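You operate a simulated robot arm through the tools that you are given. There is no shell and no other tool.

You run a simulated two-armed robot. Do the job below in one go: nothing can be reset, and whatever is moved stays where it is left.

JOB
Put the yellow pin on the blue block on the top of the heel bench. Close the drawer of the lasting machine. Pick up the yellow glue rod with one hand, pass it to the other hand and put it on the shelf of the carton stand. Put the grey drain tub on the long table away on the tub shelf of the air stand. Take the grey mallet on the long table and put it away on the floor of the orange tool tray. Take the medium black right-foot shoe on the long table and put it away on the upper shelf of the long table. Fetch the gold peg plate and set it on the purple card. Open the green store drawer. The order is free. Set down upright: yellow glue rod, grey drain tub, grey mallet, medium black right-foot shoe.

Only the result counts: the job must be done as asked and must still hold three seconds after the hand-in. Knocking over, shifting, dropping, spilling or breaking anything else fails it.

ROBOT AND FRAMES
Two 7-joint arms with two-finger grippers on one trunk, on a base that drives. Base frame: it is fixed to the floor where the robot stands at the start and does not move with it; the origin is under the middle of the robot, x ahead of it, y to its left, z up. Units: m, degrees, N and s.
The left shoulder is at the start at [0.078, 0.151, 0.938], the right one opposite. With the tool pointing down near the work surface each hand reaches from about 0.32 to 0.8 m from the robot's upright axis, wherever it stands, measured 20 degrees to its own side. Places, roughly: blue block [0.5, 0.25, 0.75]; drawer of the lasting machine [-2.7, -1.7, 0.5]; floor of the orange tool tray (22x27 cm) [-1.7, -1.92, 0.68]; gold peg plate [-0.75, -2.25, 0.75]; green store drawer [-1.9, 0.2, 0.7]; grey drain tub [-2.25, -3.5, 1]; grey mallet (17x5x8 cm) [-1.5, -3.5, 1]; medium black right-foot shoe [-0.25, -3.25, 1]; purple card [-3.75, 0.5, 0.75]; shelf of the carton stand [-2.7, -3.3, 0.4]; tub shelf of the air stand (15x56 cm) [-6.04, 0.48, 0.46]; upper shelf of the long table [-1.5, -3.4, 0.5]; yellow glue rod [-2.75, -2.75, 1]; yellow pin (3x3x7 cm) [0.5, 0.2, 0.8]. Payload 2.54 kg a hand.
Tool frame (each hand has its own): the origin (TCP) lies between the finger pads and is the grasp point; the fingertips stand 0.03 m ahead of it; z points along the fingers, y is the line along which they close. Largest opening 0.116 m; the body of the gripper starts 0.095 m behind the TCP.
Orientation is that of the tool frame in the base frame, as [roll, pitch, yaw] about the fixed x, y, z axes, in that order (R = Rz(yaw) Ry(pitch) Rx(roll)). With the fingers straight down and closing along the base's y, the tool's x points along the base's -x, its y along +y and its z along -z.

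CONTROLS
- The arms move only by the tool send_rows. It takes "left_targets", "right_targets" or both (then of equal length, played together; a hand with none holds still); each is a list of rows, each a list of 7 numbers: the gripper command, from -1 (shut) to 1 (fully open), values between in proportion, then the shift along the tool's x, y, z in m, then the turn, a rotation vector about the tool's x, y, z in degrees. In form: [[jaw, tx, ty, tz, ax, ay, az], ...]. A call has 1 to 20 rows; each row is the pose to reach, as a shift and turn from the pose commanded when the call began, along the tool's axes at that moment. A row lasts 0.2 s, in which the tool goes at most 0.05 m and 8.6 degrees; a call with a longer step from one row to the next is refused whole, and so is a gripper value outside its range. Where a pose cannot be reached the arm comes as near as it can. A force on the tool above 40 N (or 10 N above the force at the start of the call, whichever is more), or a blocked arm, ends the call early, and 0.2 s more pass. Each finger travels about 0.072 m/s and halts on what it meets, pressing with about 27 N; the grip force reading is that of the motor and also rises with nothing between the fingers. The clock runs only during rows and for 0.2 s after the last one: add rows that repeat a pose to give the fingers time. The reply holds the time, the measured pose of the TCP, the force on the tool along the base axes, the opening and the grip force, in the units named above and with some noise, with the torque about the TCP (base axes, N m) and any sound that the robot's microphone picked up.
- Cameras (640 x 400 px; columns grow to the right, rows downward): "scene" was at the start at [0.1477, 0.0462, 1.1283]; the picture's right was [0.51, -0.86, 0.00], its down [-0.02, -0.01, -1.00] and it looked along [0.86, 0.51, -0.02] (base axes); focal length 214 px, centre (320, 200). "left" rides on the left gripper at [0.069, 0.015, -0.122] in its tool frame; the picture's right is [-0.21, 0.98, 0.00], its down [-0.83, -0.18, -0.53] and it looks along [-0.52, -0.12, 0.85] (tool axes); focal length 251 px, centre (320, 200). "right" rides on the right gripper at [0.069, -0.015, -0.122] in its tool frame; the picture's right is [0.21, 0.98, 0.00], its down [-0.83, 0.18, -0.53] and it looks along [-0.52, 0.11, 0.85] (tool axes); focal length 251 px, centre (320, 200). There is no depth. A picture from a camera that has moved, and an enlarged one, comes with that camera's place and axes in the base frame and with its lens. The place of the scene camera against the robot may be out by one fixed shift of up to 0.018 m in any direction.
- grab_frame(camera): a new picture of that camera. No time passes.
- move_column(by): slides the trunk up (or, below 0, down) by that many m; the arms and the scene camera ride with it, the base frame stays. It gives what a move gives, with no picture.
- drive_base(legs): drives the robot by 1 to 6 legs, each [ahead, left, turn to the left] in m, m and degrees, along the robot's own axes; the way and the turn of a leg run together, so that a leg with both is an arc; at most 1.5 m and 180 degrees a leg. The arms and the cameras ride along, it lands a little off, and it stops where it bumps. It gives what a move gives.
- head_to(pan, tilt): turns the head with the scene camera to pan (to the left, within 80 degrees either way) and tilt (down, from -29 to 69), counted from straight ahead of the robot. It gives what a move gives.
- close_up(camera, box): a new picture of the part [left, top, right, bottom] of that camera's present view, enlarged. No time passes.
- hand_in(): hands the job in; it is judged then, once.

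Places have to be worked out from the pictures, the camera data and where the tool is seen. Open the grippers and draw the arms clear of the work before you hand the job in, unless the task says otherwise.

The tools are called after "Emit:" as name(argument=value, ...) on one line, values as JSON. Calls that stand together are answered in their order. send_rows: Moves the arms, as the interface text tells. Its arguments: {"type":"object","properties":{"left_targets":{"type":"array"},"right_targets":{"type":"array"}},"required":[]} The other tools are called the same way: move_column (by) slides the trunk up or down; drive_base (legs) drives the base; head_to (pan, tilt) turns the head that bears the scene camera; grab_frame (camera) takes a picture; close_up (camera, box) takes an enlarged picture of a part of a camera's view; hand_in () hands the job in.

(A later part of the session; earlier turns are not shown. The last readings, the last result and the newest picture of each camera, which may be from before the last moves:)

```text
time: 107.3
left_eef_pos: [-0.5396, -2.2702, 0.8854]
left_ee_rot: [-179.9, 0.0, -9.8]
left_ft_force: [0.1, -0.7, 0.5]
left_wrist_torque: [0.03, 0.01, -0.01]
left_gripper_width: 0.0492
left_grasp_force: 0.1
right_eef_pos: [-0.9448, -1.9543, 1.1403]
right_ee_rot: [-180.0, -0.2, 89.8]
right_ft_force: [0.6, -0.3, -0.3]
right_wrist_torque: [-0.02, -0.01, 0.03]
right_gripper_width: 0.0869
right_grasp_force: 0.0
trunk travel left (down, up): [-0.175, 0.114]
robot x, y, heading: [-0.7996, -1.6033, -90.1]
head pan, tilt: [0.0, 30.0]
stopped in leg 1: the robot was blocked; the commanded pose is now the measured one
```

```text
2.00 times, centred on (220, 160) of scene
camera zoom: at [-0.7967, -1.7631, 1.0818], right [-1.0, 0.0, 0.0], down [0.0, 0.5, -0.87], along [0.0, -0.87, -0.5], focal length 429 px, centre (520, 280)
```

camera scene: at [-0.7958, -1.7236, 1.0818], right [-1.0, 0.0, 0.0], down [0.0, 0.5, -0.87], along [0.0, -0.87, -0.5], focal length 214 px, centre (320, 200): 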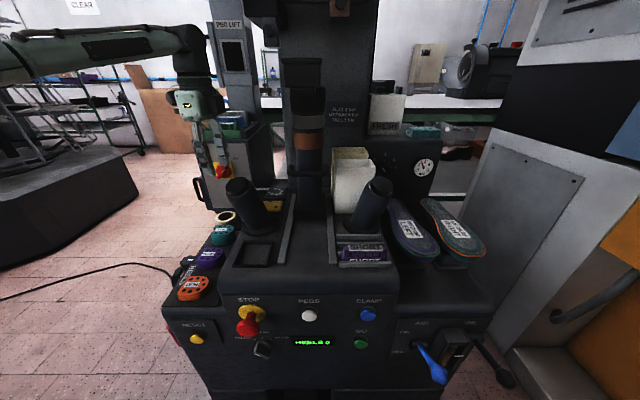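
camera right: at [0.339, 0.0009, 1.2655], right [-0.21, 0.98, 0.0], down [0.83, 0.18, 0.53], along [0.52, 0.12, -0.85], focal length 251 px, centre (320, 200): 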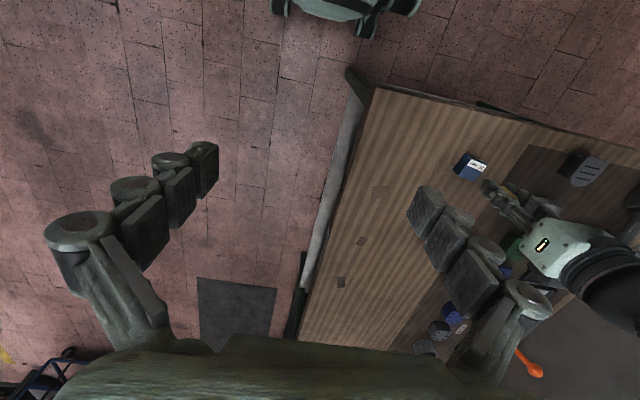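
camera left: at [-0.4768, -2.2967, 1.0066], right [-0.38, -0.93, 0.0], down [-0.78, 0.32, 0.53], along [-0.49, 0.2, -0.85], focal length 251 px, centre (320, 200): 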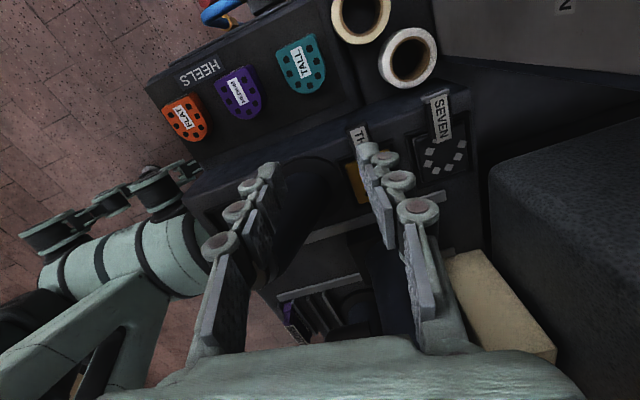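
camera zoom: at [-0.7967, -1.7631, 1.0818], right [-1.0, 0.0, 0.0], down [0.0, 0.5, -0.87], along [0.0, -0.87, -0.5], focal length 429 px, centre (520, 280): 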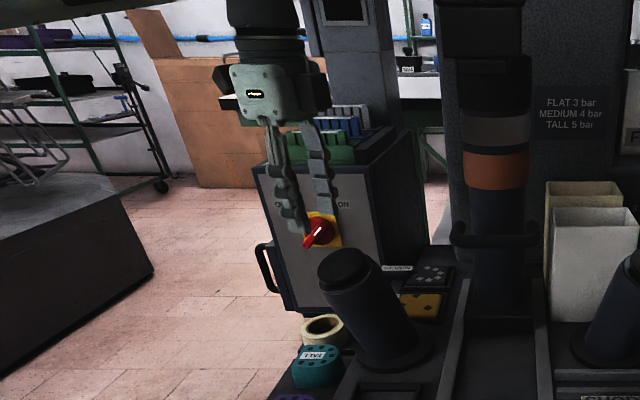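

The base touched something after 3.5 cm, so this is as near as it gets. The tab's lip triangulates to (-0.568, -2.304, 0.7135), so I'm moving above it and down to z≈0.80 first.

Emit:
send_rows(left_targets=[[-0.2, -0.014, 0.019, 0.02, 0, 0, 0], [-0.2, -0.028, 0.038, 0.04, 0, 0, 0], [-0.2, -0.028, 0.038, 0.065, 0, 0, 0], [-0.2, -0.028, 0.038, 0.085, 0, 0, 0], [-0.2, -0.028, 0.038, 0.085, 0, 0, 0]])

Emit:
grab_frame(camera="left")

Emit:
close_up(camera="scene", box=[180, 100, 300, 240])

```text
time: 108.5
left_eef_pos: [-0.5606, -2.2692, 0.8032]
left_ee_rot: [179.8, 0.0, -9.8]
left_ft_force: [0.2, -0.3, 0.8]
left_wrist_torque: [-0.02, -0.02, -0.01]
left_gripper_width: 0.0466
left_grasp_force: 0.0
left hand out of reach, approached as far as the arm can: row 1, 2, 3, 4, 5
right_eef_pos: [-0.9439, -1.9546, 1.1407]
right_ee_rot: [180.0, -0.2, 89.8]
right_ft_force: [-0.2, -0.5, 0.0]
right_wrist_torque: [0.03, -0.03, -0.02]
right_gripper_width: 0.0869
right_grasp_force: 0.1
trunk travel left (down, up): [-0.175, 0.114]
robot x, y, heading: [-0.8006, -1.6067, -90.3]
head pan, tilt: [0.0, 30.0]
```

```text
taken
camera left: at [-0.4947, -2.2952, 0.9236], right [-0.38, -0.93, 0.0], down [-0.78, 0.32, 0.53], along [-0.49, 0.2, -0.85], focal length 251 px, centre (320, 200)
```

left: 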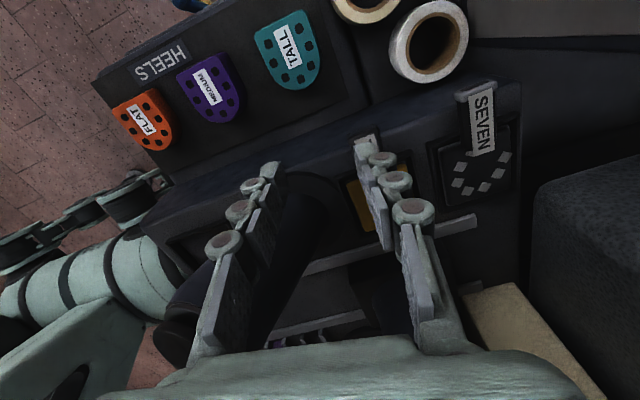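

```text
2.86 times, centred on (240, 170) of scene
camera zoom: at [-0.7966, -1.7631, 1.0818], right [-1.0, 0.0, 0.0], down [0.0, 0.5, -0.87], along [0.0, -0.87, -0.5], focal length 613 px, centre (549, 286)
```

zoom: 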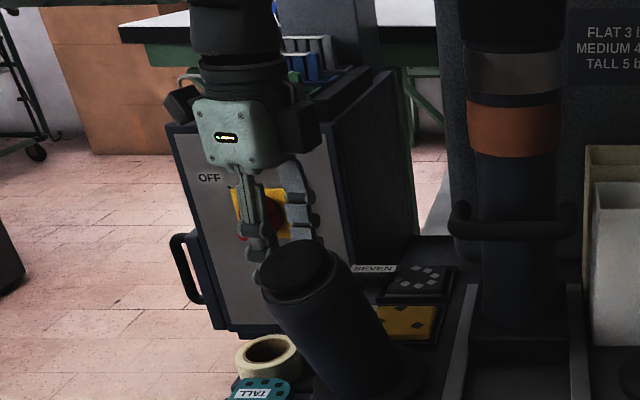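

Reach is limited by the shoulder being low relative to the wrist. I'm raising the trunk 0.1 m and lowering the arm the same amount while moving to the tab.

Emit:
move_column(by=0.1)

Emit:
send_rows(left_targets=[[-0.2, 0, 0.0, 0.035, 0, 0, 0], [-0.2, 0, 0.01, 0.07, 0, 0, 0], [-0.2, -0.003, 0.025, 0.103, 0, 0, 0], [-0.2, -0.005, 0.0364, 0.103, 0, 0, 0], [-0.2, -0.005, 0.0364, 0.103, 0, 0, 0]])

Emit:
grab_frame(camera="left")

```text
time: 109.9
left_eef_pos: [-0.5591, -2.2685, 0.9032]
left_ee_rot: [-180.0, 0.1, -9.8]
left_ft_force: [0.3, 0.0, 0.9]
left_wrist_torque: [-0.01, -0.02, 0.02]
left_gripper_width: 0.0464
left_grasp_force: 0.0
right_eef_pos: [-0.9441, -1.9554, 1.2409]
right_ee_rot: [-180.0, -0.2, 89.6]
right_ft_force: [-1.0, -0.4, -1.1]
right_wrist_torque: [0.02, -0.02, 0.04]
right_gripper_width: 0.0871
right_grasp_force: 0.0
trunk travel left (down, up): [-0.275, 0.014]
robot x, y, heading: [-0.7971, -1.6051, -90.1]
head pan, tilt: [0.0, 30.0]
```

```text
time: 111.1
left_eef_pos: [-0.5499, -2.2579, 0.8115]
left_ee_rot: [179.7, -0.1, -9.9]
left_ft_force: [-0.6, -0.5, 0.6]
left_wrist_torque: [0.02, 0.01, 0.0]
left_gripper_width: 0.0466
left_grasp_force: 0.0
left hand out of reach, approached as far as the arm can: row 2, 3, 4, 5
right_eef_pos: [-0.9433, -1.9548, 1.2398]
right_ee_rot: [179.9, -0.2, 89.8]
right_ft_force: [-0.5, -0.6, -0.2]
right_wrist_torque: [0.02, 0.01, -0.02]
right_gripper_width: 0.0871
right_grasp_force: 0.1
trunk travel left (down, up): [-0.275, 0.014]
robot x, y, heading: [-0.7994, -1.6026, -90.0]
head pan, tilt: [0.0, 30.0]
```

```text
taken
camera left: at [-0.4846, -2.2834, 0.9323], right [-0.38, -0.93, 0.0], down [-0.78, 0.32, 0.53], along [-0.49, 0.2, -0.85], focal length 251 px, centre (320, 200)
```

left: 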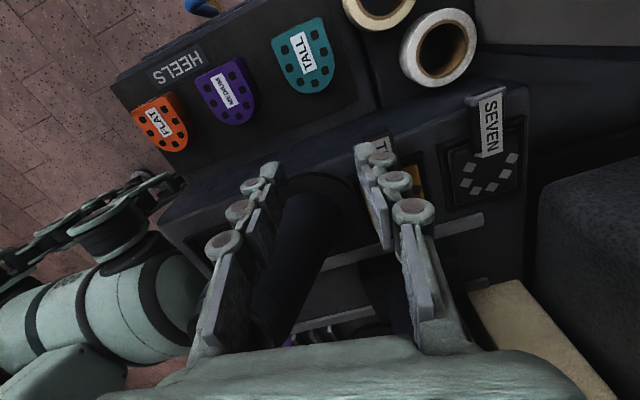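

With this yaw the left arm cannot reach the tab from in front. I'll take it with the right hand from the machine's left corner instead: raising the left hand clear, backing away and folding it.

Emit:
send_rows(left_targets=[[-0.2, 0, 0, -0.04, 0, 0, 0], [-0.2, 0, 0, -0.08, 0, 0, 0], [-0.2, 0.002, 0, -0.105, 0, 0, 0]])

Emit:
drive_base(legs=[[-0.5, 0, 0]])

Emit:
send_rows(left_targets=[[0, 0, -0.02, -0.02, 0, 0, -8.3], [0, 0, -0.04, -0.04, 0, 0, -16.6], [0, 0, -0.06, -0.06, 0, 0, -24.9], [0, 0, -0.08, -0.08, 0, 0, -33.2], [0, 0, -0.1, -0.1, 0, 0, -41.5], [0, 0, -0.12, -0.12, 0, 0, -49.8], [0, 0, -0.14, -0.14, 0, 0, -58.1], [0, 0, -0.16, -0.15, 0, 0, -66.4], [0, 0, -0.18, -0.15, 0, 0, -74.7], [0, 0, -0.2, -0.15, 0, 0, -83], [0, 0, -0.22, -0.15, 0, 0, -91.3], [0, 0.02, -0.24, -0.15, 0, 0, -99.8], [0, 0.04, -0.26, -0.15, 0, 0, -99.8]])

Emit:
grab_frame(camera="scene")

```text
time: 111.9
left_eef_pos: [-0.5502, -2.2595, 0.9187]
left_ee_rot: [179.9, 0.0, -9.7]
left_ft_force: [-0.6, -0.3, 0.5]
left_wrist_torque: [-0.04, 0.0, 0.01]
left_gripper_width: 0.0464
left_grasp_force: 0.2
right_eef_pos: [-0.9442, -1.9547, 1.2409]
right_ee_rot: [-180.0, -0.2, 89.7]
right_ft_force: [-0.1, -0.7, 0.8]
right_wrist_torque: [0.0, 0.01, 0.01]
right_gripper_width: 0.0871
right_grasp_force: 0.0
trunk travel left (down, up): [-0.275, 0.014]
robot x, y, heading: [-0.7975, -1.609, -89.9]
head pan, tilt: [0.0, 30.0]
```

```text
time: 114.8
left_eef_pos: [-0.549, -1.7582, 0.9187]
left_ee_rot: [179.7, 0.0, -9.7]
left_ft_force: [0.3, 0.0, -0.2]
left_wrist_torque: [0.02, -0.02, 0.01]
left_gripper_width: 0.0461
left_grasp_force: 0.0
right_eef_pos: [-0.9432, -1.4549, 1.2408]
right_ee_rot: [179.9, -0.3, 89.7]
right_ft_force: [0.1, 0.8, 0.9]
right_wrist_torque: [0.0, -0.01, 0.01]
right_gripper_width: 0.0869
right_grasp_force: 0.0
trunk travel left (down, up): [-0.275, 0.014]
robot x, y, heading: [-0.7954, -1.1041, -90.0]
head pan, tilt: [0.0, 30.0]
```

```text
time: 117.6
left_eef_pos: [-0.4632, -1.5088, 1.0658]
left_ee_rot: [-180.0, 0.1, 90.0]
left_ft_force: [0.1, 0.3, 0.8]
left_wrist_torque: [-0.03, 0.01, 0.01]
left_gripper_width: 0.0579
left_grasp_force: 0.1
right_eef_pos: [-0.9423, -1.4547, 1.2411]
right_ee_rot: [180.0, -0.2, 89.7]
right_ft_force: [0.6, 0.2, -0.1]
right_wrist_torque: [-0.01, -0.01, 0.01]
right_gripper_width: 0.0872
right_grasp_force: 0.0
trunk travel left (down, up): [-0.275, 0.014]
robot x, y, heading: [-0.7979, -1.1062, -90.1]
head pan, tilt: [0.0, 30.0]
```

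```text
taken
camera scene: at [-0.7952, -1.2626, 1.1818], right [-1.0, 0.0, 0.0], down [0.0, 0.5, -0.87], along [0.0, -0.87, -0.5], focal length 214 px, centre (320, 200)
```

scene: 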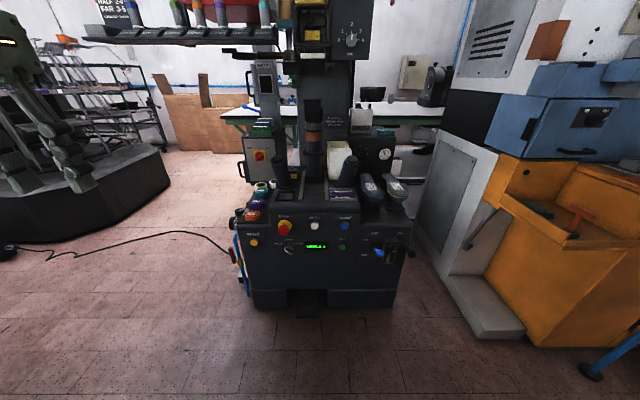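

Nothing was disturbed. I'm lowering the trunk and the right hand (to pass beneath the hose rail) and driving to the machine's left-front corner, heading about -129°.

Emit:
move_column(by=-0.1)

Emit:
send_rows(right_targets=[[0, 0, 0, 0.045, 0, 0, 0], [0, 0, 0, 0.09, 0, 0, 0], [0, 0, 0, 0.135, 0, 0, 0], [0, 0, 0, 0.18, 0, 0, 0]])

Emit:
drive_base(legs=[[0, 0.72, 0], [0, 0, -38.6]])

Emit:
grab_frame(camera="scene")

```text
time: 119.0
left_eef_pos: [-0.4646, -1.5083, 0.9666]
left_ee_rot: [180.0, 0.2, 90.0]
left_ft_force: [0.6, 0.0, 0.1]
left_wrist_torque: [0.01, 0.0, -0.03]
left_gripper_width: 0.0581
left_grasp_force: 0.0
right_eef_pos: [-0.9436, -1.4535, 1.1396]
right_ee_rot: [180.0, -0.2, 89.6]
right_ft_force: [-0.8, 0.0, 0.7]
right_wrist_torque: [-0.03, 0.0, 0.01]
right_gripper_width: 0.0868
right_grasp_force: 0.0
trunk travel left (down, up): [-0.175, 0.114]
robot x, y, heading: [-0.7984, -1.1045, -90.1]
head pan, tilt: [0.0, 30.0]
```

```text
time: 120.0
left_eef_pos: [-0.4647, -1.5096, 0.9671]
left_ee_rot: [-180.0, 0.2, 90.0]
left_ft_force: [-0.4, 0.0, -0.1]
left_wrist_torque: [0.0, -0.01, -0.02]
left_gripper_width: 0.058
left_grasp_force: 0.0
right_eef_pos: [-0.9462, -1.4515, 0.9611]
right_ee_rot: [180.0, -0.2, 89.7]
right_ft_force: [-0.9, -0.6, -0.3]
right_wrist_torque: [0.01, -0.01, 0.01]
right_gripper_width: 0.058
right_grasp_force: 0.0
trunk travel left (down, up): [-0.175, 0.114]
robot x, y, heading: [-0.7961, -1.1062, -90.0]
head pan, tilt: [0.0, 30.0]
```

```text
time: 129.2
left_eef_pos: [-0.0636, -1.6318, 0.9666]
left_ee_rot: [-180.0, 0.1, 51.4]
left_ft_force: [0.1, 0.0, 0.2]
left_wrist_torque: [-0.02, -0.01, -0.01]
left_gripper_width: 0.058
left_grasp_force: 0.1
right_eef_pos: [-0.4049, -1.2878, 0.9636]
right_ee_rot: [-180.0, -0.1, 51.2]
right_ft_force: [0.2, -0.6, -0.1]
right_wrist_torque: [-0.01, -0.01, -0.01]
right_gripper_width: 0.0578
right_grasp_force: 0.0
trunk travel left (down, up): [-0.175, 0.114]
robot x, y, heading: [-0.0736, -1.1096, -128.7]
head pan, tilt: [0.0, 30.0]
```

```text
taken
camera scene: at [-0.1707, -1.2313, 1.0817], right [-0.78, 0.63, 0.0], down [0.31, 0.39, -0.87], along [-0.54, -0.68, -0.5], focal length 214 px, centre (320, 200)
```

scene: 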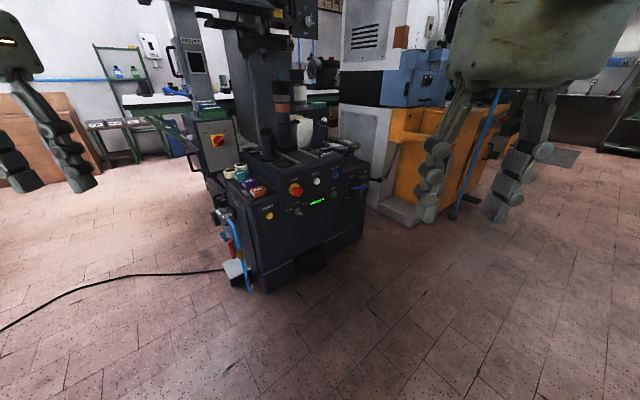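

I'm lowering the left hand too so its wrist passes beneath the rail, then driving the last 0.76 m diagonal.

Emit:
send_rows(left_targets=[[0, 0.02, 0, 0.045, 0, 0, 0], [0, 0.04, 0, 0.09, 0, 0, 0], [0, 0.06, 0, 0.135, 0, 0, 0], [0, 0.06, 0, 0.17, 0, 0, 0]])

Emit:
drive_base(legs=[[0.4, 0.33, 0]])

Emit:
grab_frame(camera="scene")

Emit:
grab_frame(camera="right")

```text
time: 130.2
left_eef_pos: [-0.0278, -1.5825, 0.7961]
left_ee_rot: [-180.0, 0.2, 51.3]
left_ft_force: [-0.6, -0.4, -0.5]
left_wrist_torque: [-0.02, 0.01, -0.02]
left_gripper_width: 0.0581
left_grasp_force: 0.1
right_eef_pos: [-0.4043, -1.2881, 0.9628]
right_ee_rot: [-180.0, -0.2, 51.2]
right_ft_force: [-0.3, -0.6, 0.9]
right_wrist_torque: [-0.02, 0.0, -0.01]
right_gripper_width: 0.058
right_grasp_force: 0.1
trunk travel left (down, up): [-0.175, 0.114]
robot x, y, heading: [-0.0703, -1.1096, -128.7]
head pan, tilt: [0.0, 30.0]
```

```text
time: 134.1
left_eef_pos: [0.0006, -2.1082, 0.7966]
left_ee_rot: [180.0, 0.2, 51.7]
left_ft_force: [-1.1, 0.1, -0.6]
left_wrist_torque: [0.05, 0.0, -0.01]
left_gripper_width: 0.0579
left_grasp_force: 0.1
right_eef_pos: [-0.38, -1.8161, 0.9619]
right_ee_rot: [-180.0, -0.2, 51.5]
right_ft_force: [0.0, 0.5, -0.4]
right_wrist_torque: [-0.04, -0.01, -0.01]
right_gripper_width: 0.0578
right_grasp_force: 0.0
trunk travel left (down, up): [-0.175, 0.114]
robot x, y, heading: [-0.0457, -1.631, -128.4]
head pan, tilt: [0.0, 30.0]
```

```text
taken
camera scene: at [-0.1445, -1.7579, 1.0817], right [-0.78, 0.62, 0.0], down [0.31, 0.39, -0.87], along [-0.54, -0.68, -0.5], focal length 214 px, centre (320, 200)
```

scene: 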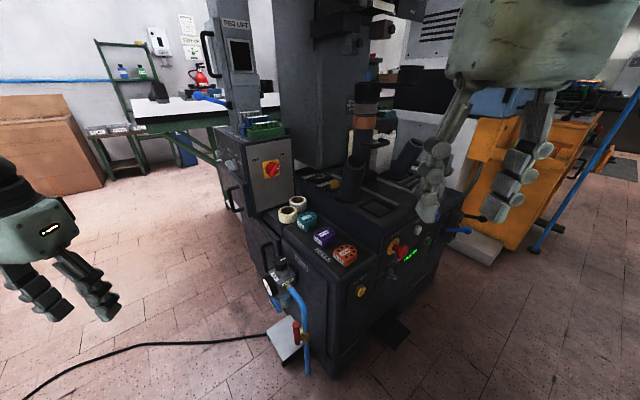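

```text
taken
camera right: at [-0.3465, -1.7524, 1.0861], right [0.9, -0.44, 0.0], down [-0.37, -0.76, 0.53], along [-0.23, -0.48, -0.85], focal length 251 px, centre (320, 200)
```

right: 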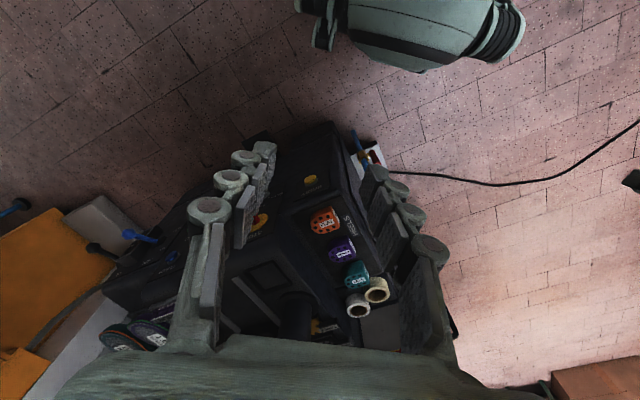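

The path ahead is clear; closing in the remaining ~0.2 m with a slight left offset.

Emit:
drive_base(legs=[[0.2, 0.1, 0]])

Emit:
grab_frame(camera="right")

```text
time: 135.8
left_eef_pos: [-0.0413, -2.3263, 0.7968]
left_ee_rot: [-179.9, 0.1, 52.1]
left_ft_force: [0.2, 0.5, 0.2]
left_wrist_torque: [-0.01, -0.02, 0.0]
left_gripper_width: 0.0582
left_grasp_force: 0.1
right_eef_pos: [-0.4224, -2.0358, 0.9635]
right_ee_rot: [180.0, -0.2, 51.8]
right_ft_force: [-1.1, 0.0, -0.2]
right_wrist_torque: [0.02, -0.03, 0.01]
right_gripper_width: 0.0581
right_grasp_force: 0.1
trunk travel left (down, up): [-0.175, 0.114]
robot x, y, heading: [-0.0949, -1.8525, -128.0]
head pan, tilt: [0.0, 30.0]
```

```text
taken
camera right: at [-0.3909, -1.9728, 1.086], right [0.9, -0.43, 0.0], down [-0.37, -0.76, 0.53], along [-0.23, -0.48, -0.85], focal length 251 px, centre (320, 200)
```

right: 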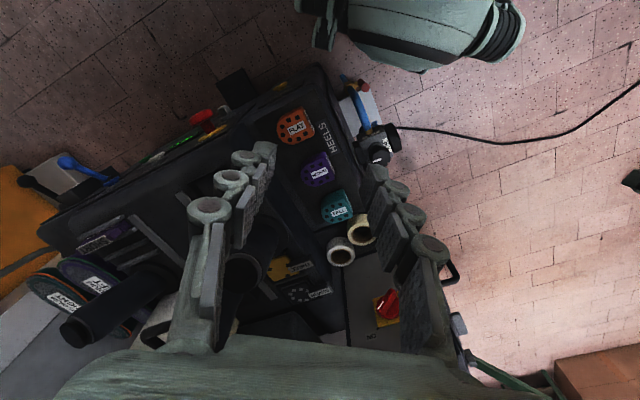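

Now I turn the right tool to yaw 0 (jaws closing along y) and move it over the tab, keeping height.

Emit:
send_rows(right_targets=[[-0.1, -0.043, 0.007, 0.0, 0, 0, 7.4], [-0.1, -0.086, 0.014, 0.0, 0, 0, 14.8], [-0.1, -0.129, 0.021, 0.0, 0, 0, 22.2], [-0.1, -0.172, 0.028, 0.0, 0, 0, 29.6], [-0.1, -0.215, 0.035, 0.01, 0, 0, 37], [-0.1, -0.258, 0.041, 0.02, 0, 0, 44.4], [-0.1, -0.3, 0.047, 0.03, 0, 0, 52.5], [-0.1, -0.3026, 0.047, 0.03, 0, 0, 52.5]])

Emit:
grab_frame(camera="right")

Emit:
grab_frame(camera="scene")

```text
time: 137.6
left_eef_pos: [-0.0417, -2.3258, 0.7963]
left_ee_rot: [179.9, 0.3, 52.2]
left_ft_force: [-0.1, -0.1, 0.1]
left_wrist_torque: [-0.02, 0.0, 0.03]
left_gripper_width: 0.0582
left_grasp_force: 0.0
right_eef_pos: [-0.5712, -2.3057, 0.9342]
right_ee_rot: [-179.9, -0.1, -0.8]
right_ft_force: [0.0, 0.3, -0.4]
right_wrist_torque: [-0.02, 0.0, 0.02]
right_gripper_width: 0.0522
right_grasp_force: 0.1
trunk travel left (down, up): [-0.175, 0.114]
robot x, y, heading: [-0.0958, -1.8556, -127.9]
head pan, tilt: [0.0, 30.0]
```

```text
taken
camera right: at [-0.5014, -2.2904, 1.0562], right [0.2, -0.98, 0.0], down [-0.83, -0.17, 0.53], along [-0.52, -0.11, -0.85], focal length 251 px, centre (320, 200)
```

right: 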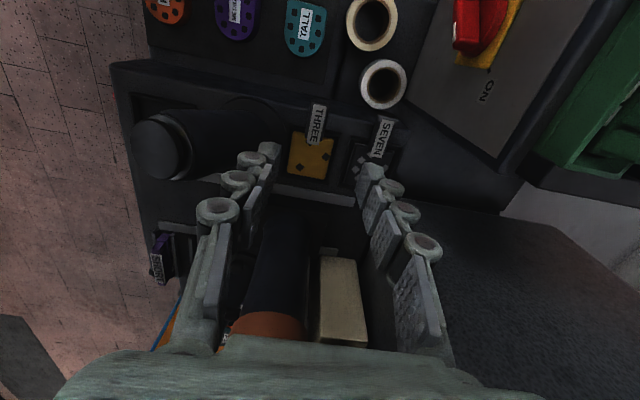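

```text
taken
camera scene: at [-0.1889, -1.9766, 1.0821], right [-0.79, 0.61, 0.0], down [0.31, 0.39, -0.87], along [-0.53, -0.68, -0.5], focal length 214 px, centre (320, 200)
```

scene: 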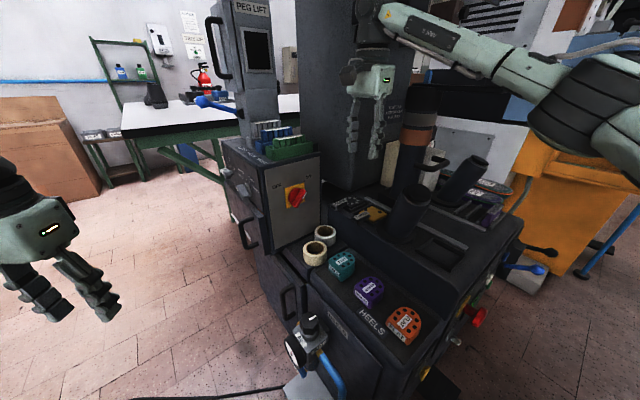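

Reached precisely. Zooming on the plate and tab.

Emit:
close_up(camera="right", box=[270, 90, 410, 190])

Emit:
close_up(camera="scene", box=[310, 160, 430, 250])

```text
4.00 times, centred on (340, 140) of right
camera zoom: at [-0.5014, -2.2904, 1.0562], right [0.2, -0.98, 0.0], down [-0.83, -0.17, 0.53], along [-0.52, -0.11, -0.85], focal length 1006 px, centre (240, 440)
```

zoom: 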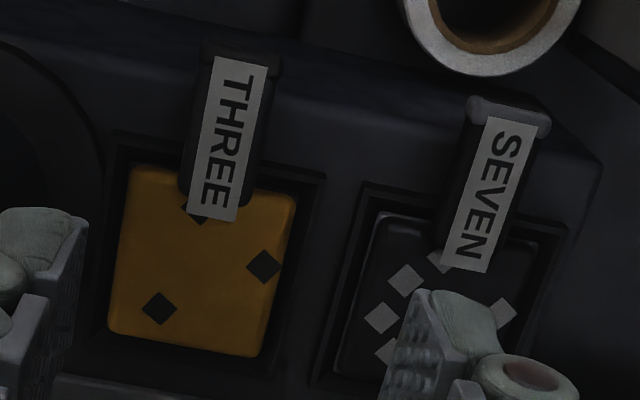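

```text
4.44 times, centred on (370, 205) of scene
camera zoom: at [-0.1889, -1.9766, 1.0821], right [-0.79, 0.61, 0.0], down [0.31, 0.39, -0.87], along [-0.53, -0.68, -0.5], focal length 953 px, centre (98, 178)
```

zoom: 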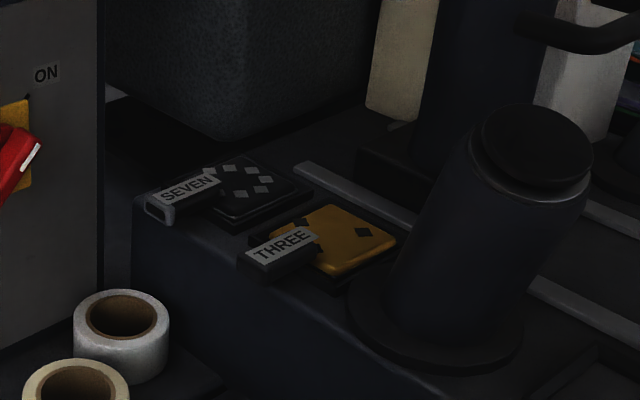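

The tab is a raised bar along x at y≈-2.3055, 26 mm wide, from x≈-0.565 to -0.607. I'm descending over x≈-0.583 to z≈0.75.

Emit:
send_rows(right_targets=[[-0.1, -0.004, 0, 0.045, 0, 0, 0], [-0.1, -0.008, 0, 0.09, 0, 0, 0], [-0.1, -0.012, 0, 0.135, 0, 0, 0], [-0.1, -0.012, 0, 0.165, 0, 0, 0], [-0.1, -0.012, 0, 0.183, 0, 0, 0], [-0.1, -0.012, 0, 0.183, 0, 0, 0]])

Emit:
grab_frame(camera="right")

Emit:
close_up(camera="scene", box=[310, 130, 430, 250])

```text
time: 139.0
left_eef_pos: [-0.0411, -2.3258, 0.7961]
left_ee_rot: [-179.9, 0.1, 52.2]
left_ft_force: [-0.2, -1.1, -1.3]
left_wrist_torque: [-0.04, 0.0, 0.04]
left_gripper_width: 0.0578
left_grasp_force: 0.1
right_eef_pos: [-0.5831, -2.3053, 0.7476]
right_ee_rot: [-179.8, -0.1, -0.7]
right_ft_force: [0.2, 0.2, 0.3]
right_wrist_torque: [-0.01, -0.01, 0.02]
right_gripper_width: 0.0524
right_grasp_force: 0.0
trunk travel left (down, up): [-0.175, 0.114]
robot x, y, heading: [-0.095, -1.8521, -128.0]
head pan, tilt: [0.0, 30.0]
```

```text
taken
camera right: at [-0.5125, -2.2912, 0.8701], right [0.2, -0.98, 0.0], down [-0.83, -0.17, 0.53], along [-0.52, -0.11, -0.85], focal length 251 px, centre (320, 200)
```

right: 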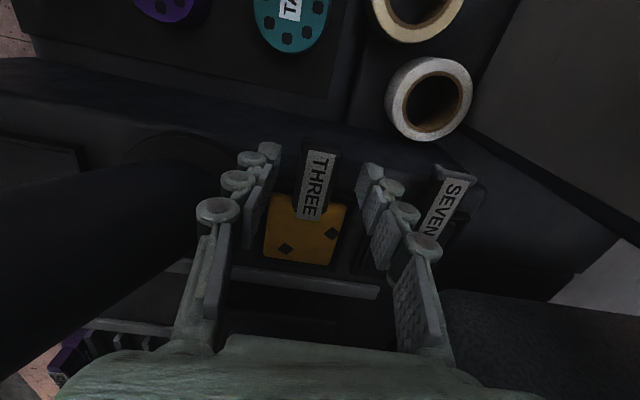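

```text
3.33 times, centred on (370, 190) of scene
camera zoom: at [-0.1889, -1.9766, 1.0818], right [-0.79, 0.61, 0.0], down [0.31, 0.39, -0.87], along [-0.53, -0.68, -0.5], focal length 715 px, centre (153, 233)
```

zoom: 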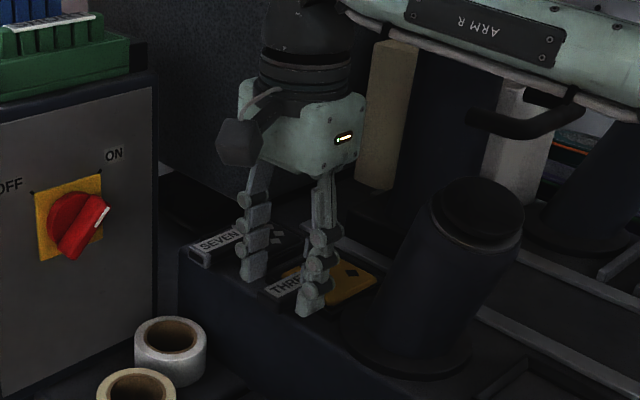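

The tab is centred between the fingers. I'm lowering another ~12 mm in small steps.

Emit:
send_rows(right_targets=[[-0.1, 0, 0, 0.005, 0, 0, 0], [-0.1, 0, 0, 0.009, 0, 0, 0], [-0.1, 0, 0, 0.012, 0, 0, 0], [-0.1, 0, 0, 0.012, 0, 0, 0]])

Emit:
close_up(camera="scene", box=[350, 180, 420, 240])

```text
time: 140.0
left_eef_pos: [-0.0417, -2.3269, 0.7966]
left_ee_rot: [180.0, 0.1, 52.2]
left_ft_force: [0.0, -0.4, -0.1]
left_wrist_torque: [0.0, -0.03, 0.01]
left_gripper_width: 0.058
left_grasp_force: 0.0
right_eef_pos: [-0.5836, -2.3031, 0.7354]
right_ee_rot: [-179.8, -0.1, -0.6]
right_ft_force: [-0.6, 0.4, 0.0]
right_wrist_torque: [0.0, 0.01, -0.01]
right_gripper_width: 0.0522
right_grasp_force: 0.1
trunk travel left (down, up): [-0.175, 0.114]
robot x, y, heading: [-0.0964, -1.8509, -127.8]
head pan, tilt: [0.0, 30.0]
```

```text
6.67 times, centred on (385, 210) of scene
camera zoom: at [-0.1889, -1.9766, 1.0818], right [-0.79, 0.61, 0.0], down [0.31, 0.39, -0.87], along [-0.53, -0.68, -0.5], focal length 1430 px, centre (-113, 133)
```

zoom: 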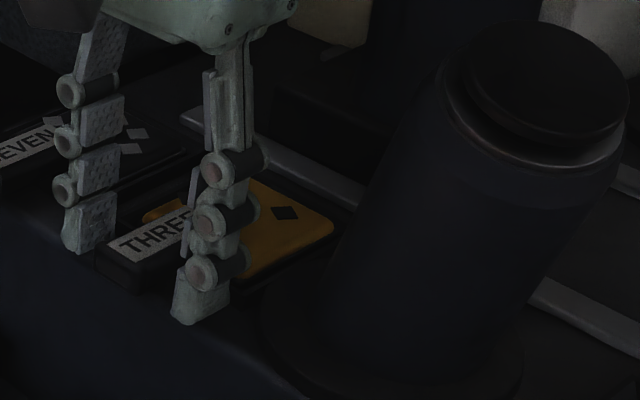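

The tips flank the tab now; 4 mm further and close.

Emit:
send_rows(right_targets=[[-0.1, 0, 0, 0.002, 0, 0, 0], [-0.1, 0, 0, 0.004, 0, 0, 0], [-0.3, 0, 0, 0.004, 0, 0, 0], [-0.5, 0, 0, 0.004, 0, 0, 0], [-0.7, 0, 0, 0.004, 0, 0, 0], [-1, 0, 0, 0.004, 0, 0, 0], [-1, 0, 0, 0.004, 0, 0, 0], [-1, 0, 0, 0.004, 0, 0, 0]])

Emit:
close_up(camera="scene", box=[350, 180, 420, 240])

Emit:
grab_frame(camera="right")

```text
time: 141.8
left_eef_pos: [-0.0401, -2.3259, 0.7961]
left_ee_rot: [-180.0, 0.0, 52.2]
left_ft_force: [0.4, -0.9, 0.1]
left_wrist_torque: [-0.02, 0.02, 0.01]
left_gripper_width: 0.0579
left_grasp_force: 0.1
right_eef_pos: [-0.5819, -2.3025, 0.7311]
right_ee_rot: [-179.8, -0.1, -0.5]
right_ft_force: [0.3, -3.0, 0.8]
right_wrist_torque: [-0.07, -0.03, 0.23]
right_gripper_width: 0.0251
right_grasp_force: 26.9
trunk travel left (down, up): [-0.175, 0.114]
robot x, y, heading: [-0.0881, -1.8519, -127.8]
head pan, tilt: [0.0, 30.0]
```

```text
6.67 times, centred on (385, 210) of scene
camera zoom: at [-0.1889, -1.9767, 1.0817], right [-0.79, 0.61, 0.0], down [0.31, 0.39, -0.87], along [-0.53, -0.68, -0.5], focal length 1430 px, centre (-113, 133)
```

zoom: 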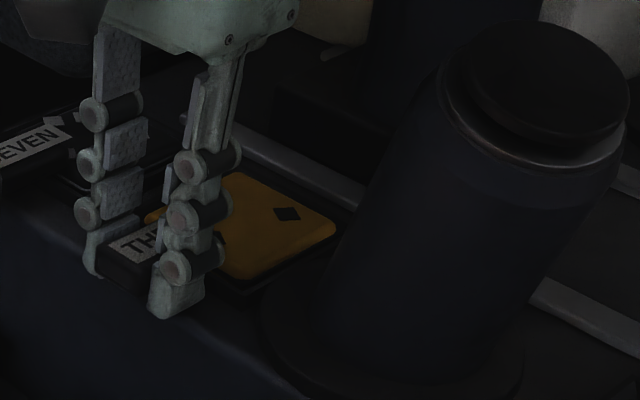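

```text
taken
camera right: at [-0.5128, -2.2888, 0.855], right [0.21, -0.98, 0.0], down [-0.83, -0.18, 0.53], along [-0.52, -0.11, -0.85], focal length 251 px, centre (320, 200)
```

right: 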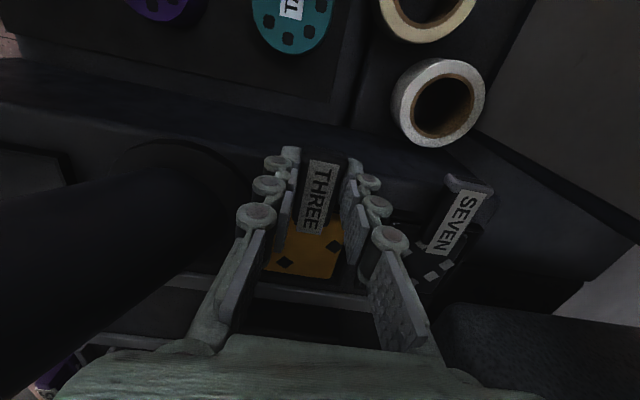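

The tab is gripped (25 mm, 27 N). I'm lifting straight up slowly and checking that the plate comes along.

Emit:
send_rows(right_targets=[[-1, 0, 0, -0.01, 0, 0, 0], [-1, 0, 0, -0.03, 0, 0, 0], [-1, 0, 0, -0.06, 0, 0, 0], [-1, 0, 0, -0.1, 0, 0, 0], [-1, 0, 0, -0.14, 0, 0, 0], [-1, 0, 0, -0.18, 0, 0, 0], [-1, 0, 0, -0.19, 0, 0, 0]])

Emit:
grab_frame(camera="scene")

Emit:
grab_frame(camera="right")

```text
time: 143.4
left_eef_pos: [-0.0421, -2.3247, 0.7972]
left_ee_rot: [-179.9, 0.1, 52.3]
left_ft_force: [-0.2, -0.3, 0.2]
left_wrist_torque: [0.04, 0.01, -0.01]
left_gripper_width: 0.0581
left_grasp_force: 0.1
right_eef_pos: [-0.5837, -2.3031, 0.9255]
right_ee_rot: [-179.7, -0.2, -0.5]
right_ft_force: [0.1, 0.2, -3.4]
right_wrist_torque: [0.0, -0.14, 0.01]
right_gripper_width: 0.025
right_grasp_force: 26.9
trunk travel left (down, up): [-0.175, 0.114]
robot x, y, heading: [-0.0959, -1.8547, -127.9]
head pan, tilt: [0.0, 30.0]
```

```text
taken
camera scene: at [-0.189, -1.9767, 1.0817], right [-0.79, 0.61, 0.0], down [0.31, 0.39, -0.87], along [-0.53, -0.68, -0.5], focal length 214 px, centre (320, 200)
```

scene: 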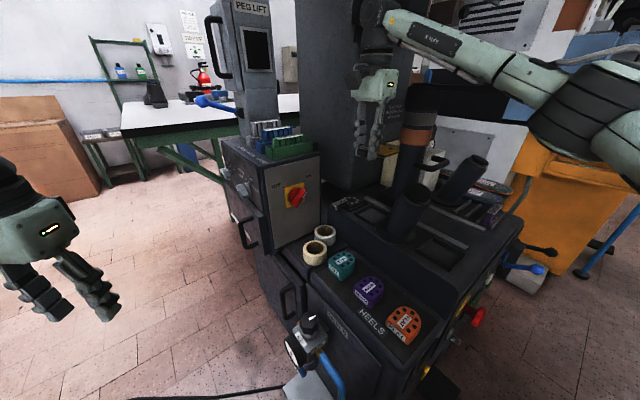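

```text
taken
camera right: at [-0.5136, -2.2891, 1.0482], right [0.21, -0.98, 0.0], down [-0.83, -0.18, 0.53], along [-0.52, -0.11, -0.85], focal length 251 px, centre (320, 200)
```

right: 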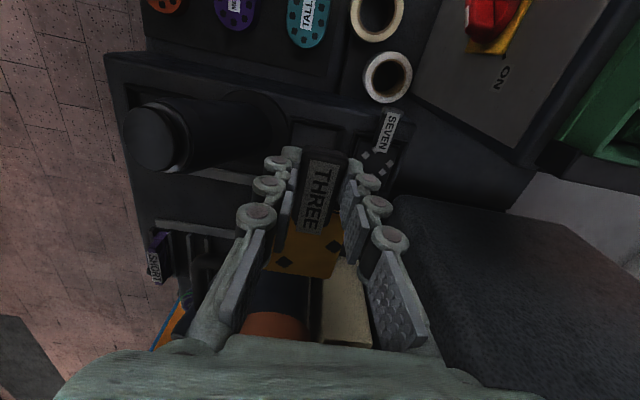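

The plate is up and level. I'm drawing it back around the joystick toward the robot and turning to neutral yaw.

Emit:
send_rows(right_targets=[[-1, 0.04, -0.01, 0, 0, 0, 0], [-1, 0.08, -0.03, 0, 0, 0, 0], [-1, 0.11, -0.06, 0, 0, 0, -8.5], [-1, 0.13, -0.1, 0, 0, 0, -17], [-1, 0.15, -0.14, 0, 0, 0, -25.5], [-1, 0.16, -0.18, -0.01, 0, 0, -34], [-1, 0.165, -0.22, -0.02, 0, 0, -42.5], [-1, 0.165, -0.26, -0.04, 0, 0, -51], [-1, 0.165, -0.26, -0.04, 0, 0, -52]])

Emit:
grab_frame(camera="right")

Emit:
grab_frame(camera="scene")

```text
time: 145.4
left_eef_pos: [-0.0413, -2.3259, 0.7968]
left_ee_rot: [-179.9, 0.1, 52.2]
left_ft_force: [-0.5, -0.2, 0.7]
left_wrist_torque: [0.02, 0.01, 0.01]
left_gripper_width: 0.0578
left_grasp_force: 0.1
right_eef_pos: [-0.4166, -2.0455, 0.9646]
right_ee_rot: [179.9, -0.1, 51.6]
right_ft_force: [-0.6, 0.9, -3.1]
right_wrist_torque: [0.06, -0.08, -0.01]
right_gripper_width: 0.0251
right_grasp_force: 27.4
trunk travel left (down, up): [-0.175, 0.114]
robot x, y, heading: [-0.0927, -1.8509, -127.8]
head pan, tilt: [0.0, 30.0]
```

```text
taken
camera right: at [-0.3838, -1.9828, 1.0874], right [0.9, -0.44, 0.0], down [-0.37, -0.76, 0.53], along [-0.23, -0.48, -0.85], focal length 251 px, centre (320, 200)
```

right: 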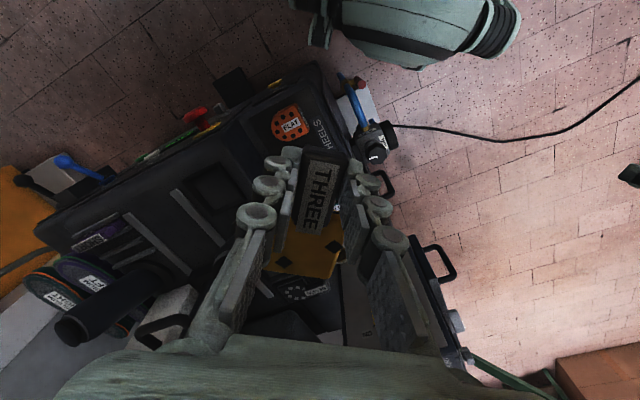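

```text
taken
camera scene: at [-0.189, -1.9766, 1.0817], right [-0.79, 0.61, 0.0], down [0.31, 0.39, -0.87], along [-0.53, -0.68, -0.5], focal length 214 px, centre (320, 200)
```

scene: 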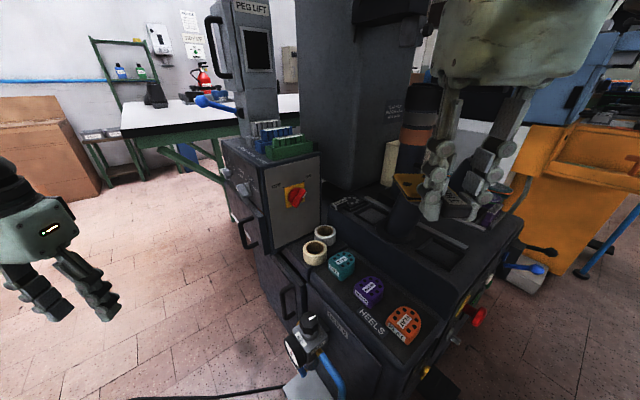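

Holding well. I'm reversing out along the same diagonal, then turning to face -x down the aisle.

Emit:
drive_base(legs=[[-0.711, -0.552, 0], [0, 0, -52.2]])

Emit:
head_to(pan=0, tilt=15)

Emit:
grab_frame(camera="scene")

```text
time: 153.7
left_eef_pos: [-0.4536, -1.289, 0.7969]
left_ee_rot: [179.9, 0.0, -0.6]
left_ft_force: [-0.5, -0.6, 0.1]
left_wrist_torque: [0.01, 0.03, 0.01]
left_gripper_width: 0.058
left_grasp_force: 0.1
right_eef_pos: [-0.4585, -0.8209, 0.9644]
right_ee_rot: [179.9, -0.2, -1.3]
right_ft_force: [-0.2, 0.5, -2.9]
right_wrist_torque: [0.03, -0.14, -0.02]
right_gripper_width: 0.0249
right_grasp_force: 26.7
trunk travel left (down, up): [-0.175, 0.114]
robot x, y, heading: [-0.1079, -0.9619, 179.1]
head pan, tilt: [0.0, 30.0]
```

```text
time: 154.4
left_eef_pos: [-0.4554, -1.2897, 0.7961]
left_ee_rot: [-180.0, 0.1, -0.6]
left_ft_force: [0.0, -1.0, 0.7]
left_wrist_torque: [0.01, -0.03, -0.02]
left_gripper_width: 0.058
left_grasp_force: 0.0
right_eef_pos: [-0.4575, -0.8214, 0.9622]
right_ee_rot: [-179.9, -0.2, -1.3]
right_ft_force: [-0.3, -0.7, -2.8]
right_wrist_torque: [0.0, -0.13, -0.02]
right_gripper_width: 0.0248
right_grasp_force: 27.3
trunk travel left (down, up): [-0.175, 0.114]
robot x, y, heading: [-0.1075, -0.9601, 179.4]
head pan, tilt: [0.0, 15.0]
```

```text
taken
camera scene: at [-0.2676, -0.9583, 1.1059], right [0.01, 1.0, 0.0], down [0.26, 0.0, -0.97], along [-0.97, 0.01, -0.26], focal length 214 px, centre (320, 200)
```

scene: 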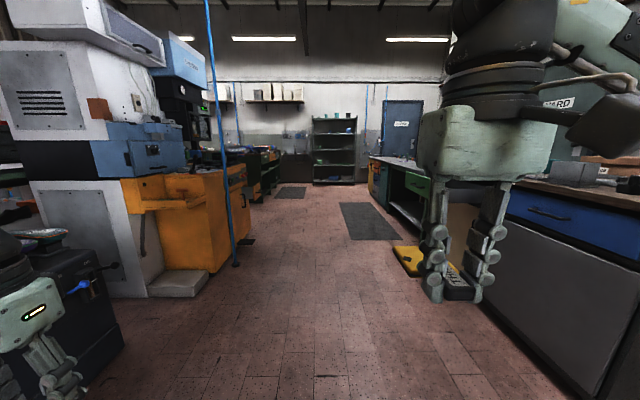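

The aisle is clear. I'm driving 3.4 m down it toward the card bench.

Emit:
drive_base(legs=[[1.5, -0.08, 0], [1.5, 0, 0], [0.4, 0, 0]])

Emit:
head_to(pan=-60, tilt=20)

Emit:
grab_frame(camera="scene")

Emit:
head_to(pan=20, tilt=15)

Emit:
grab_frame(camera="scene")

```text
refused: leg 1 is longer than a leg can be; nothing moved
```

```text
time: 155.7
left_eef_pos: [-0.4542, -1.2888, 0.7956]
left_ee_rot: [-180.0, 0.0, -0.6]
left_ft_force: [-0.1, -0.4, -0.4]
left_wrist_torque: [-0.03, 0.01, -0.01]
left_gripper_width: 0.058
left_grasp_force: 0.0
right_eef_pos: [-0.4588, -0.8217, 0.9646]
right_ee_rot: [180.0, -0.2, -1.4]
right_ft_force: [0.0, -0.4, -2.8]
right_wrist_torque: [0.0, -0.11, 0.0]
right_gripper_width: 0.025
right_grasp_force: 27.0
trunk travel left (down, up): [-0.175, 0.114]
robot x, y, heading: [-0.1109, -0.9636, 179.6]
head pan, tilt: [-60.0, 20.0]
```

```text
taken
camera scene: at [-0.22, -0.8782, 1.0978], right [0.87, 0.49, 0.0], down [0.17, -0.3, -0.94], along [-0.46, 0.82, -0.34], focal length 214 px, centre (320, 200)
```

scene: 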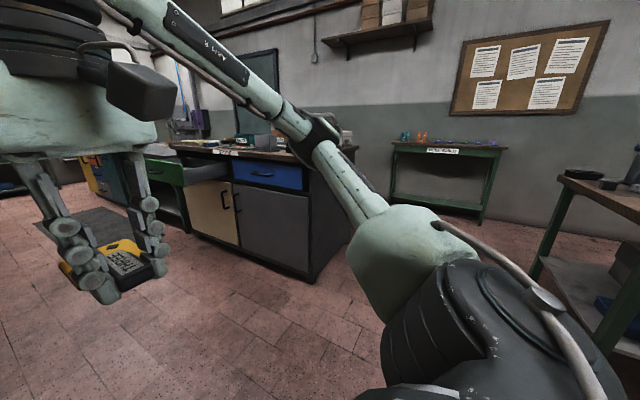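

```text
time: 157.3
left_eef_pos: [-0.4544, -1.2886, 0.7961]
left_ee_rot: [179.9, 0.1, -0.5]
left_ft_force: [0.0, -0.1, 0.0]
left_wrist_torque: [0.02, -0.03, 0.03]
left_gripper_width: 0.058
left_grasp_force: 0.1
right_eef_pos: [-0.4584, -0.8204, 0.9637]
right_ee_rot: [180.0, -0.2, -1.3]
right_ft_force: [0.3, -0.2, -3.0]
right_wrist_torque: [-0.01, -0.12, -0.04]
right_gripper_width: 0.0249
right_grasp_force: 27.0
trunk travel left (down, up): [-0.175, 0.114]
robot x, y, heading: [-0.1066, -0.9619, 179.3]
head pan, tilt: [20.0, 15.0]
```

```text
taken
camera scene: at [-0.2624, -0.9903, 1.1059], right [-0.33, 0.94, 0.0], down [0.24, 0.09, -0.97], along [-0.91, -0.32, -0.26], focal length 214 px, centre (320, 200)
```

scene: 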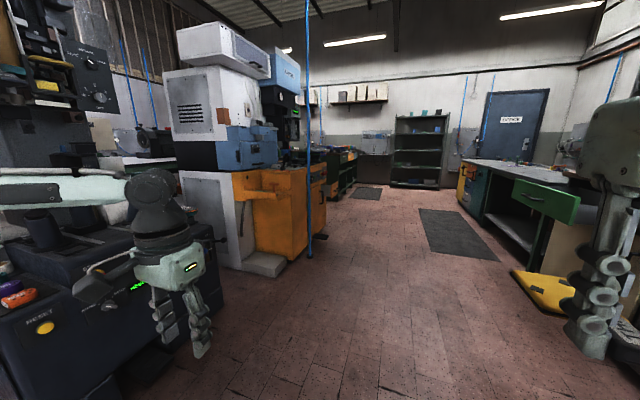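

The first leg was slightly too long and refused; I'm repeating with shorter legs.

Emit:
drive_base(legs=[[1.45, -0.08, 0], [1.45, 0, 0], [0.5, 0, 0]])

Emit:
head_to(pan=-60, tilt=20)

Emit:
grab_frame(camera="scene")

Emit:
head_to(pan=10, tilt=15)

Emit:
grab_frame(camera="scene")

```text
time: 174.0
left_eef_pos: [-3.903, -1.1281, 0.7959]
left_ee_rot: [180.0, 0.1, -2.0]
left_ft_force: [-0.2, -0.3, 0.0]
left_wrist_torque: [0.01, -0.03, -0.01]
left_gripper_width: 0.058
left_grasp_force: 0.2
right_eef_pos: [-3.8973, -0.6608, 0.9641]
right_ee_rot: [-179.9, -0.2, -2.6]
right_ft_force: [-0.7, -0.6, -3.9]
right_wrist_torque: [0.01, -0.15, 0.0]
right_gripper_width: 0.025
right_grasp_force: 27.0
trunk travel left (down, up): [-0.175, 0.114]
robot x, y, heading: [-3.5485, -0.8061, 178.1]
head pan, tilt: [20.0, 15.0]
```

```text
time: 175.6
left_eef_pos: [-3.9015, -1.1277, 0.7971]
left_ee_rot: [180.0, 0.1, -2.0]
left_ft_force: [0.2, 0.2, -0.4]
left_wrist_torque: [0.01, -0.01, 0.04]
left_gripper_width: 0.0579
left_grasp_force: 0.0
right_eef_pos: [-3.8946, -0.6596, 0.9641]
right_ee_rot: [-179.9, -0.2, -2.6]
right_ft_force: [-0.5, -0.4, -3.2]
right_wrist_torque: [-0.03, -0.1, 0.03]
right_gripper_width: 0.0249
right_grasp_force: 27.1
trunk travel left (down, up): [-0.175, 0.114]
robot x, y, heading: [-3.5501, -0.8072, 178.1]
head pan, tilt: [-60.0, 20.0]
```

```text
taken
camera scene: at [-3.6593, -0.7225, 1.0978], right [0.88, 0.47, 0.0], down [0.16, -0.3, -0.94], along [-0.44, 0.83, -0.34], focal length 214 px, centre (320, 200)
```

scene: 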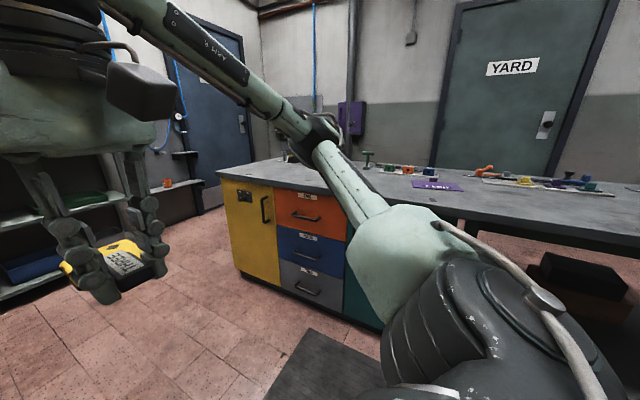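

```text
time: 177.0
left_eef_pos: [-3.9027, -1.1283, 0.7954]
left_ee_rot: [179.9, 0.1, -2.0]
left_ft_force: [0.0, -0.9, 0.0]
left_wrist_torque: [0.0, -0.01, 0.0]
left_gripper_width: 0.0581
left_grasp_force: 0.1
right_eef_pos: [-3.8957, -0.6603, 0.9642]
right_ee_rot: [180.0, -0.3, -2.6]
right_ft_force: [0.7, 0.0, -3.1]
right_wrist_torque: [-0.02, -0.12, -0.03]
right_gripper_width: 0.0249
right_grasp_force: 27.0
trunk travel left (down, up): [-0.175, 0.114]
robot x, y, heading: [-3.5468, -0.8061, 178.2]
head pan, tilt: [10.0, 15.0]
```

```text
taken
camera scene: at [-3.708, -0.8176, 1.1059], right [-0.14, 0.99, 0.0], down [0.26, 0.04, -0.97], along [-0.96, -0.13, -0.26], focal length 214 px, centre (320, 200)
```

scene: 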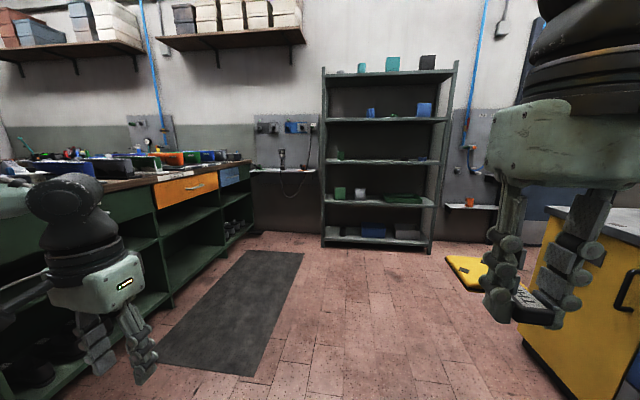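

The purple card lies on the grey bench near (-3.63, 0.5). I'm turning to face the bench and approaching so the card is ahead of the right hand.

Emit:
drive_base(legs=[[0, 0, -88.2], [0.45, 0.25, 0]])

Emit:
head_to(pan=-15, tilt=30)

Emit:
grab_frame(camera="scene")

```text
time: 183.8
left_eef_pos: [-4.1502, -0.0157, 0.796]
left_ee_rot: [180.0, 0.0, -88.7]
left_ft_force: [0.5, -0.5, -0.2]
left_wrist_torque: [-0.01, -0.01, 0.01]
left_gripper_width: 0.058
left_grasp_force: 0.1
right_eef_pos: [-3.6829, 0.0026, 0.9639]
right_ee_rot: [-180.0, -0.3, -89.3]
right_ft_force: [0.4, -0.6, -2.6]
right_wrist_torque: [-0.11, -0.01, -0.01]
right_gripper_width: 0.025
right_grasp_force: 27.3
trunk travel left (down, up): [-0.175, 0.114]
robot x, y, heading: [-3.8076, -0.3488, 91.4]
head pan, tilt: [10.0, 15.0]
```

```text
time: 184.7
left_eef_pos: [-4.1504, -0.0157, 0.7967]
left_ee_rot: [180.0, 0.1, -88.7]
left_ft_force: [0.3, -0.3, -0.3]
left_wrist_torque: [0.0, -0.02, -0.04]
left_gripper_width: 0.058
left_grasp_force: 0.1
right_eef_pos: [-3.6834, 0.0045, 0.9643]
right_ee_rot: [180.0, -0.2, -89.4]
right_ft_force: [0.4, 0.2, -4.2]
right_wrist_torque: [-0.16, 0.0, -0.02]
right_gripper_width: 0.0249
right_grasp_force: 26.7
trunk travel left (down, up): [-0.175, 0.114]
robot x, y, heading: [-3.8123, -0.3513, 91.1]
head pan, tilt: [-15.0, 30.0]
```

```text
taken
camera scene: at [-3.7879, -0.194, 1.0818], right [0.97, -0.24, 0.0], down [-0.12, -0.49, -0.87], along [0.2, 0.84, -0.5], focal length 214 px, centre (320, 200)
```

scene: 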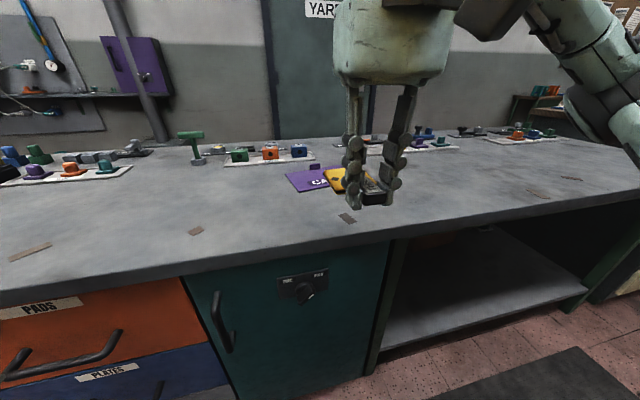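

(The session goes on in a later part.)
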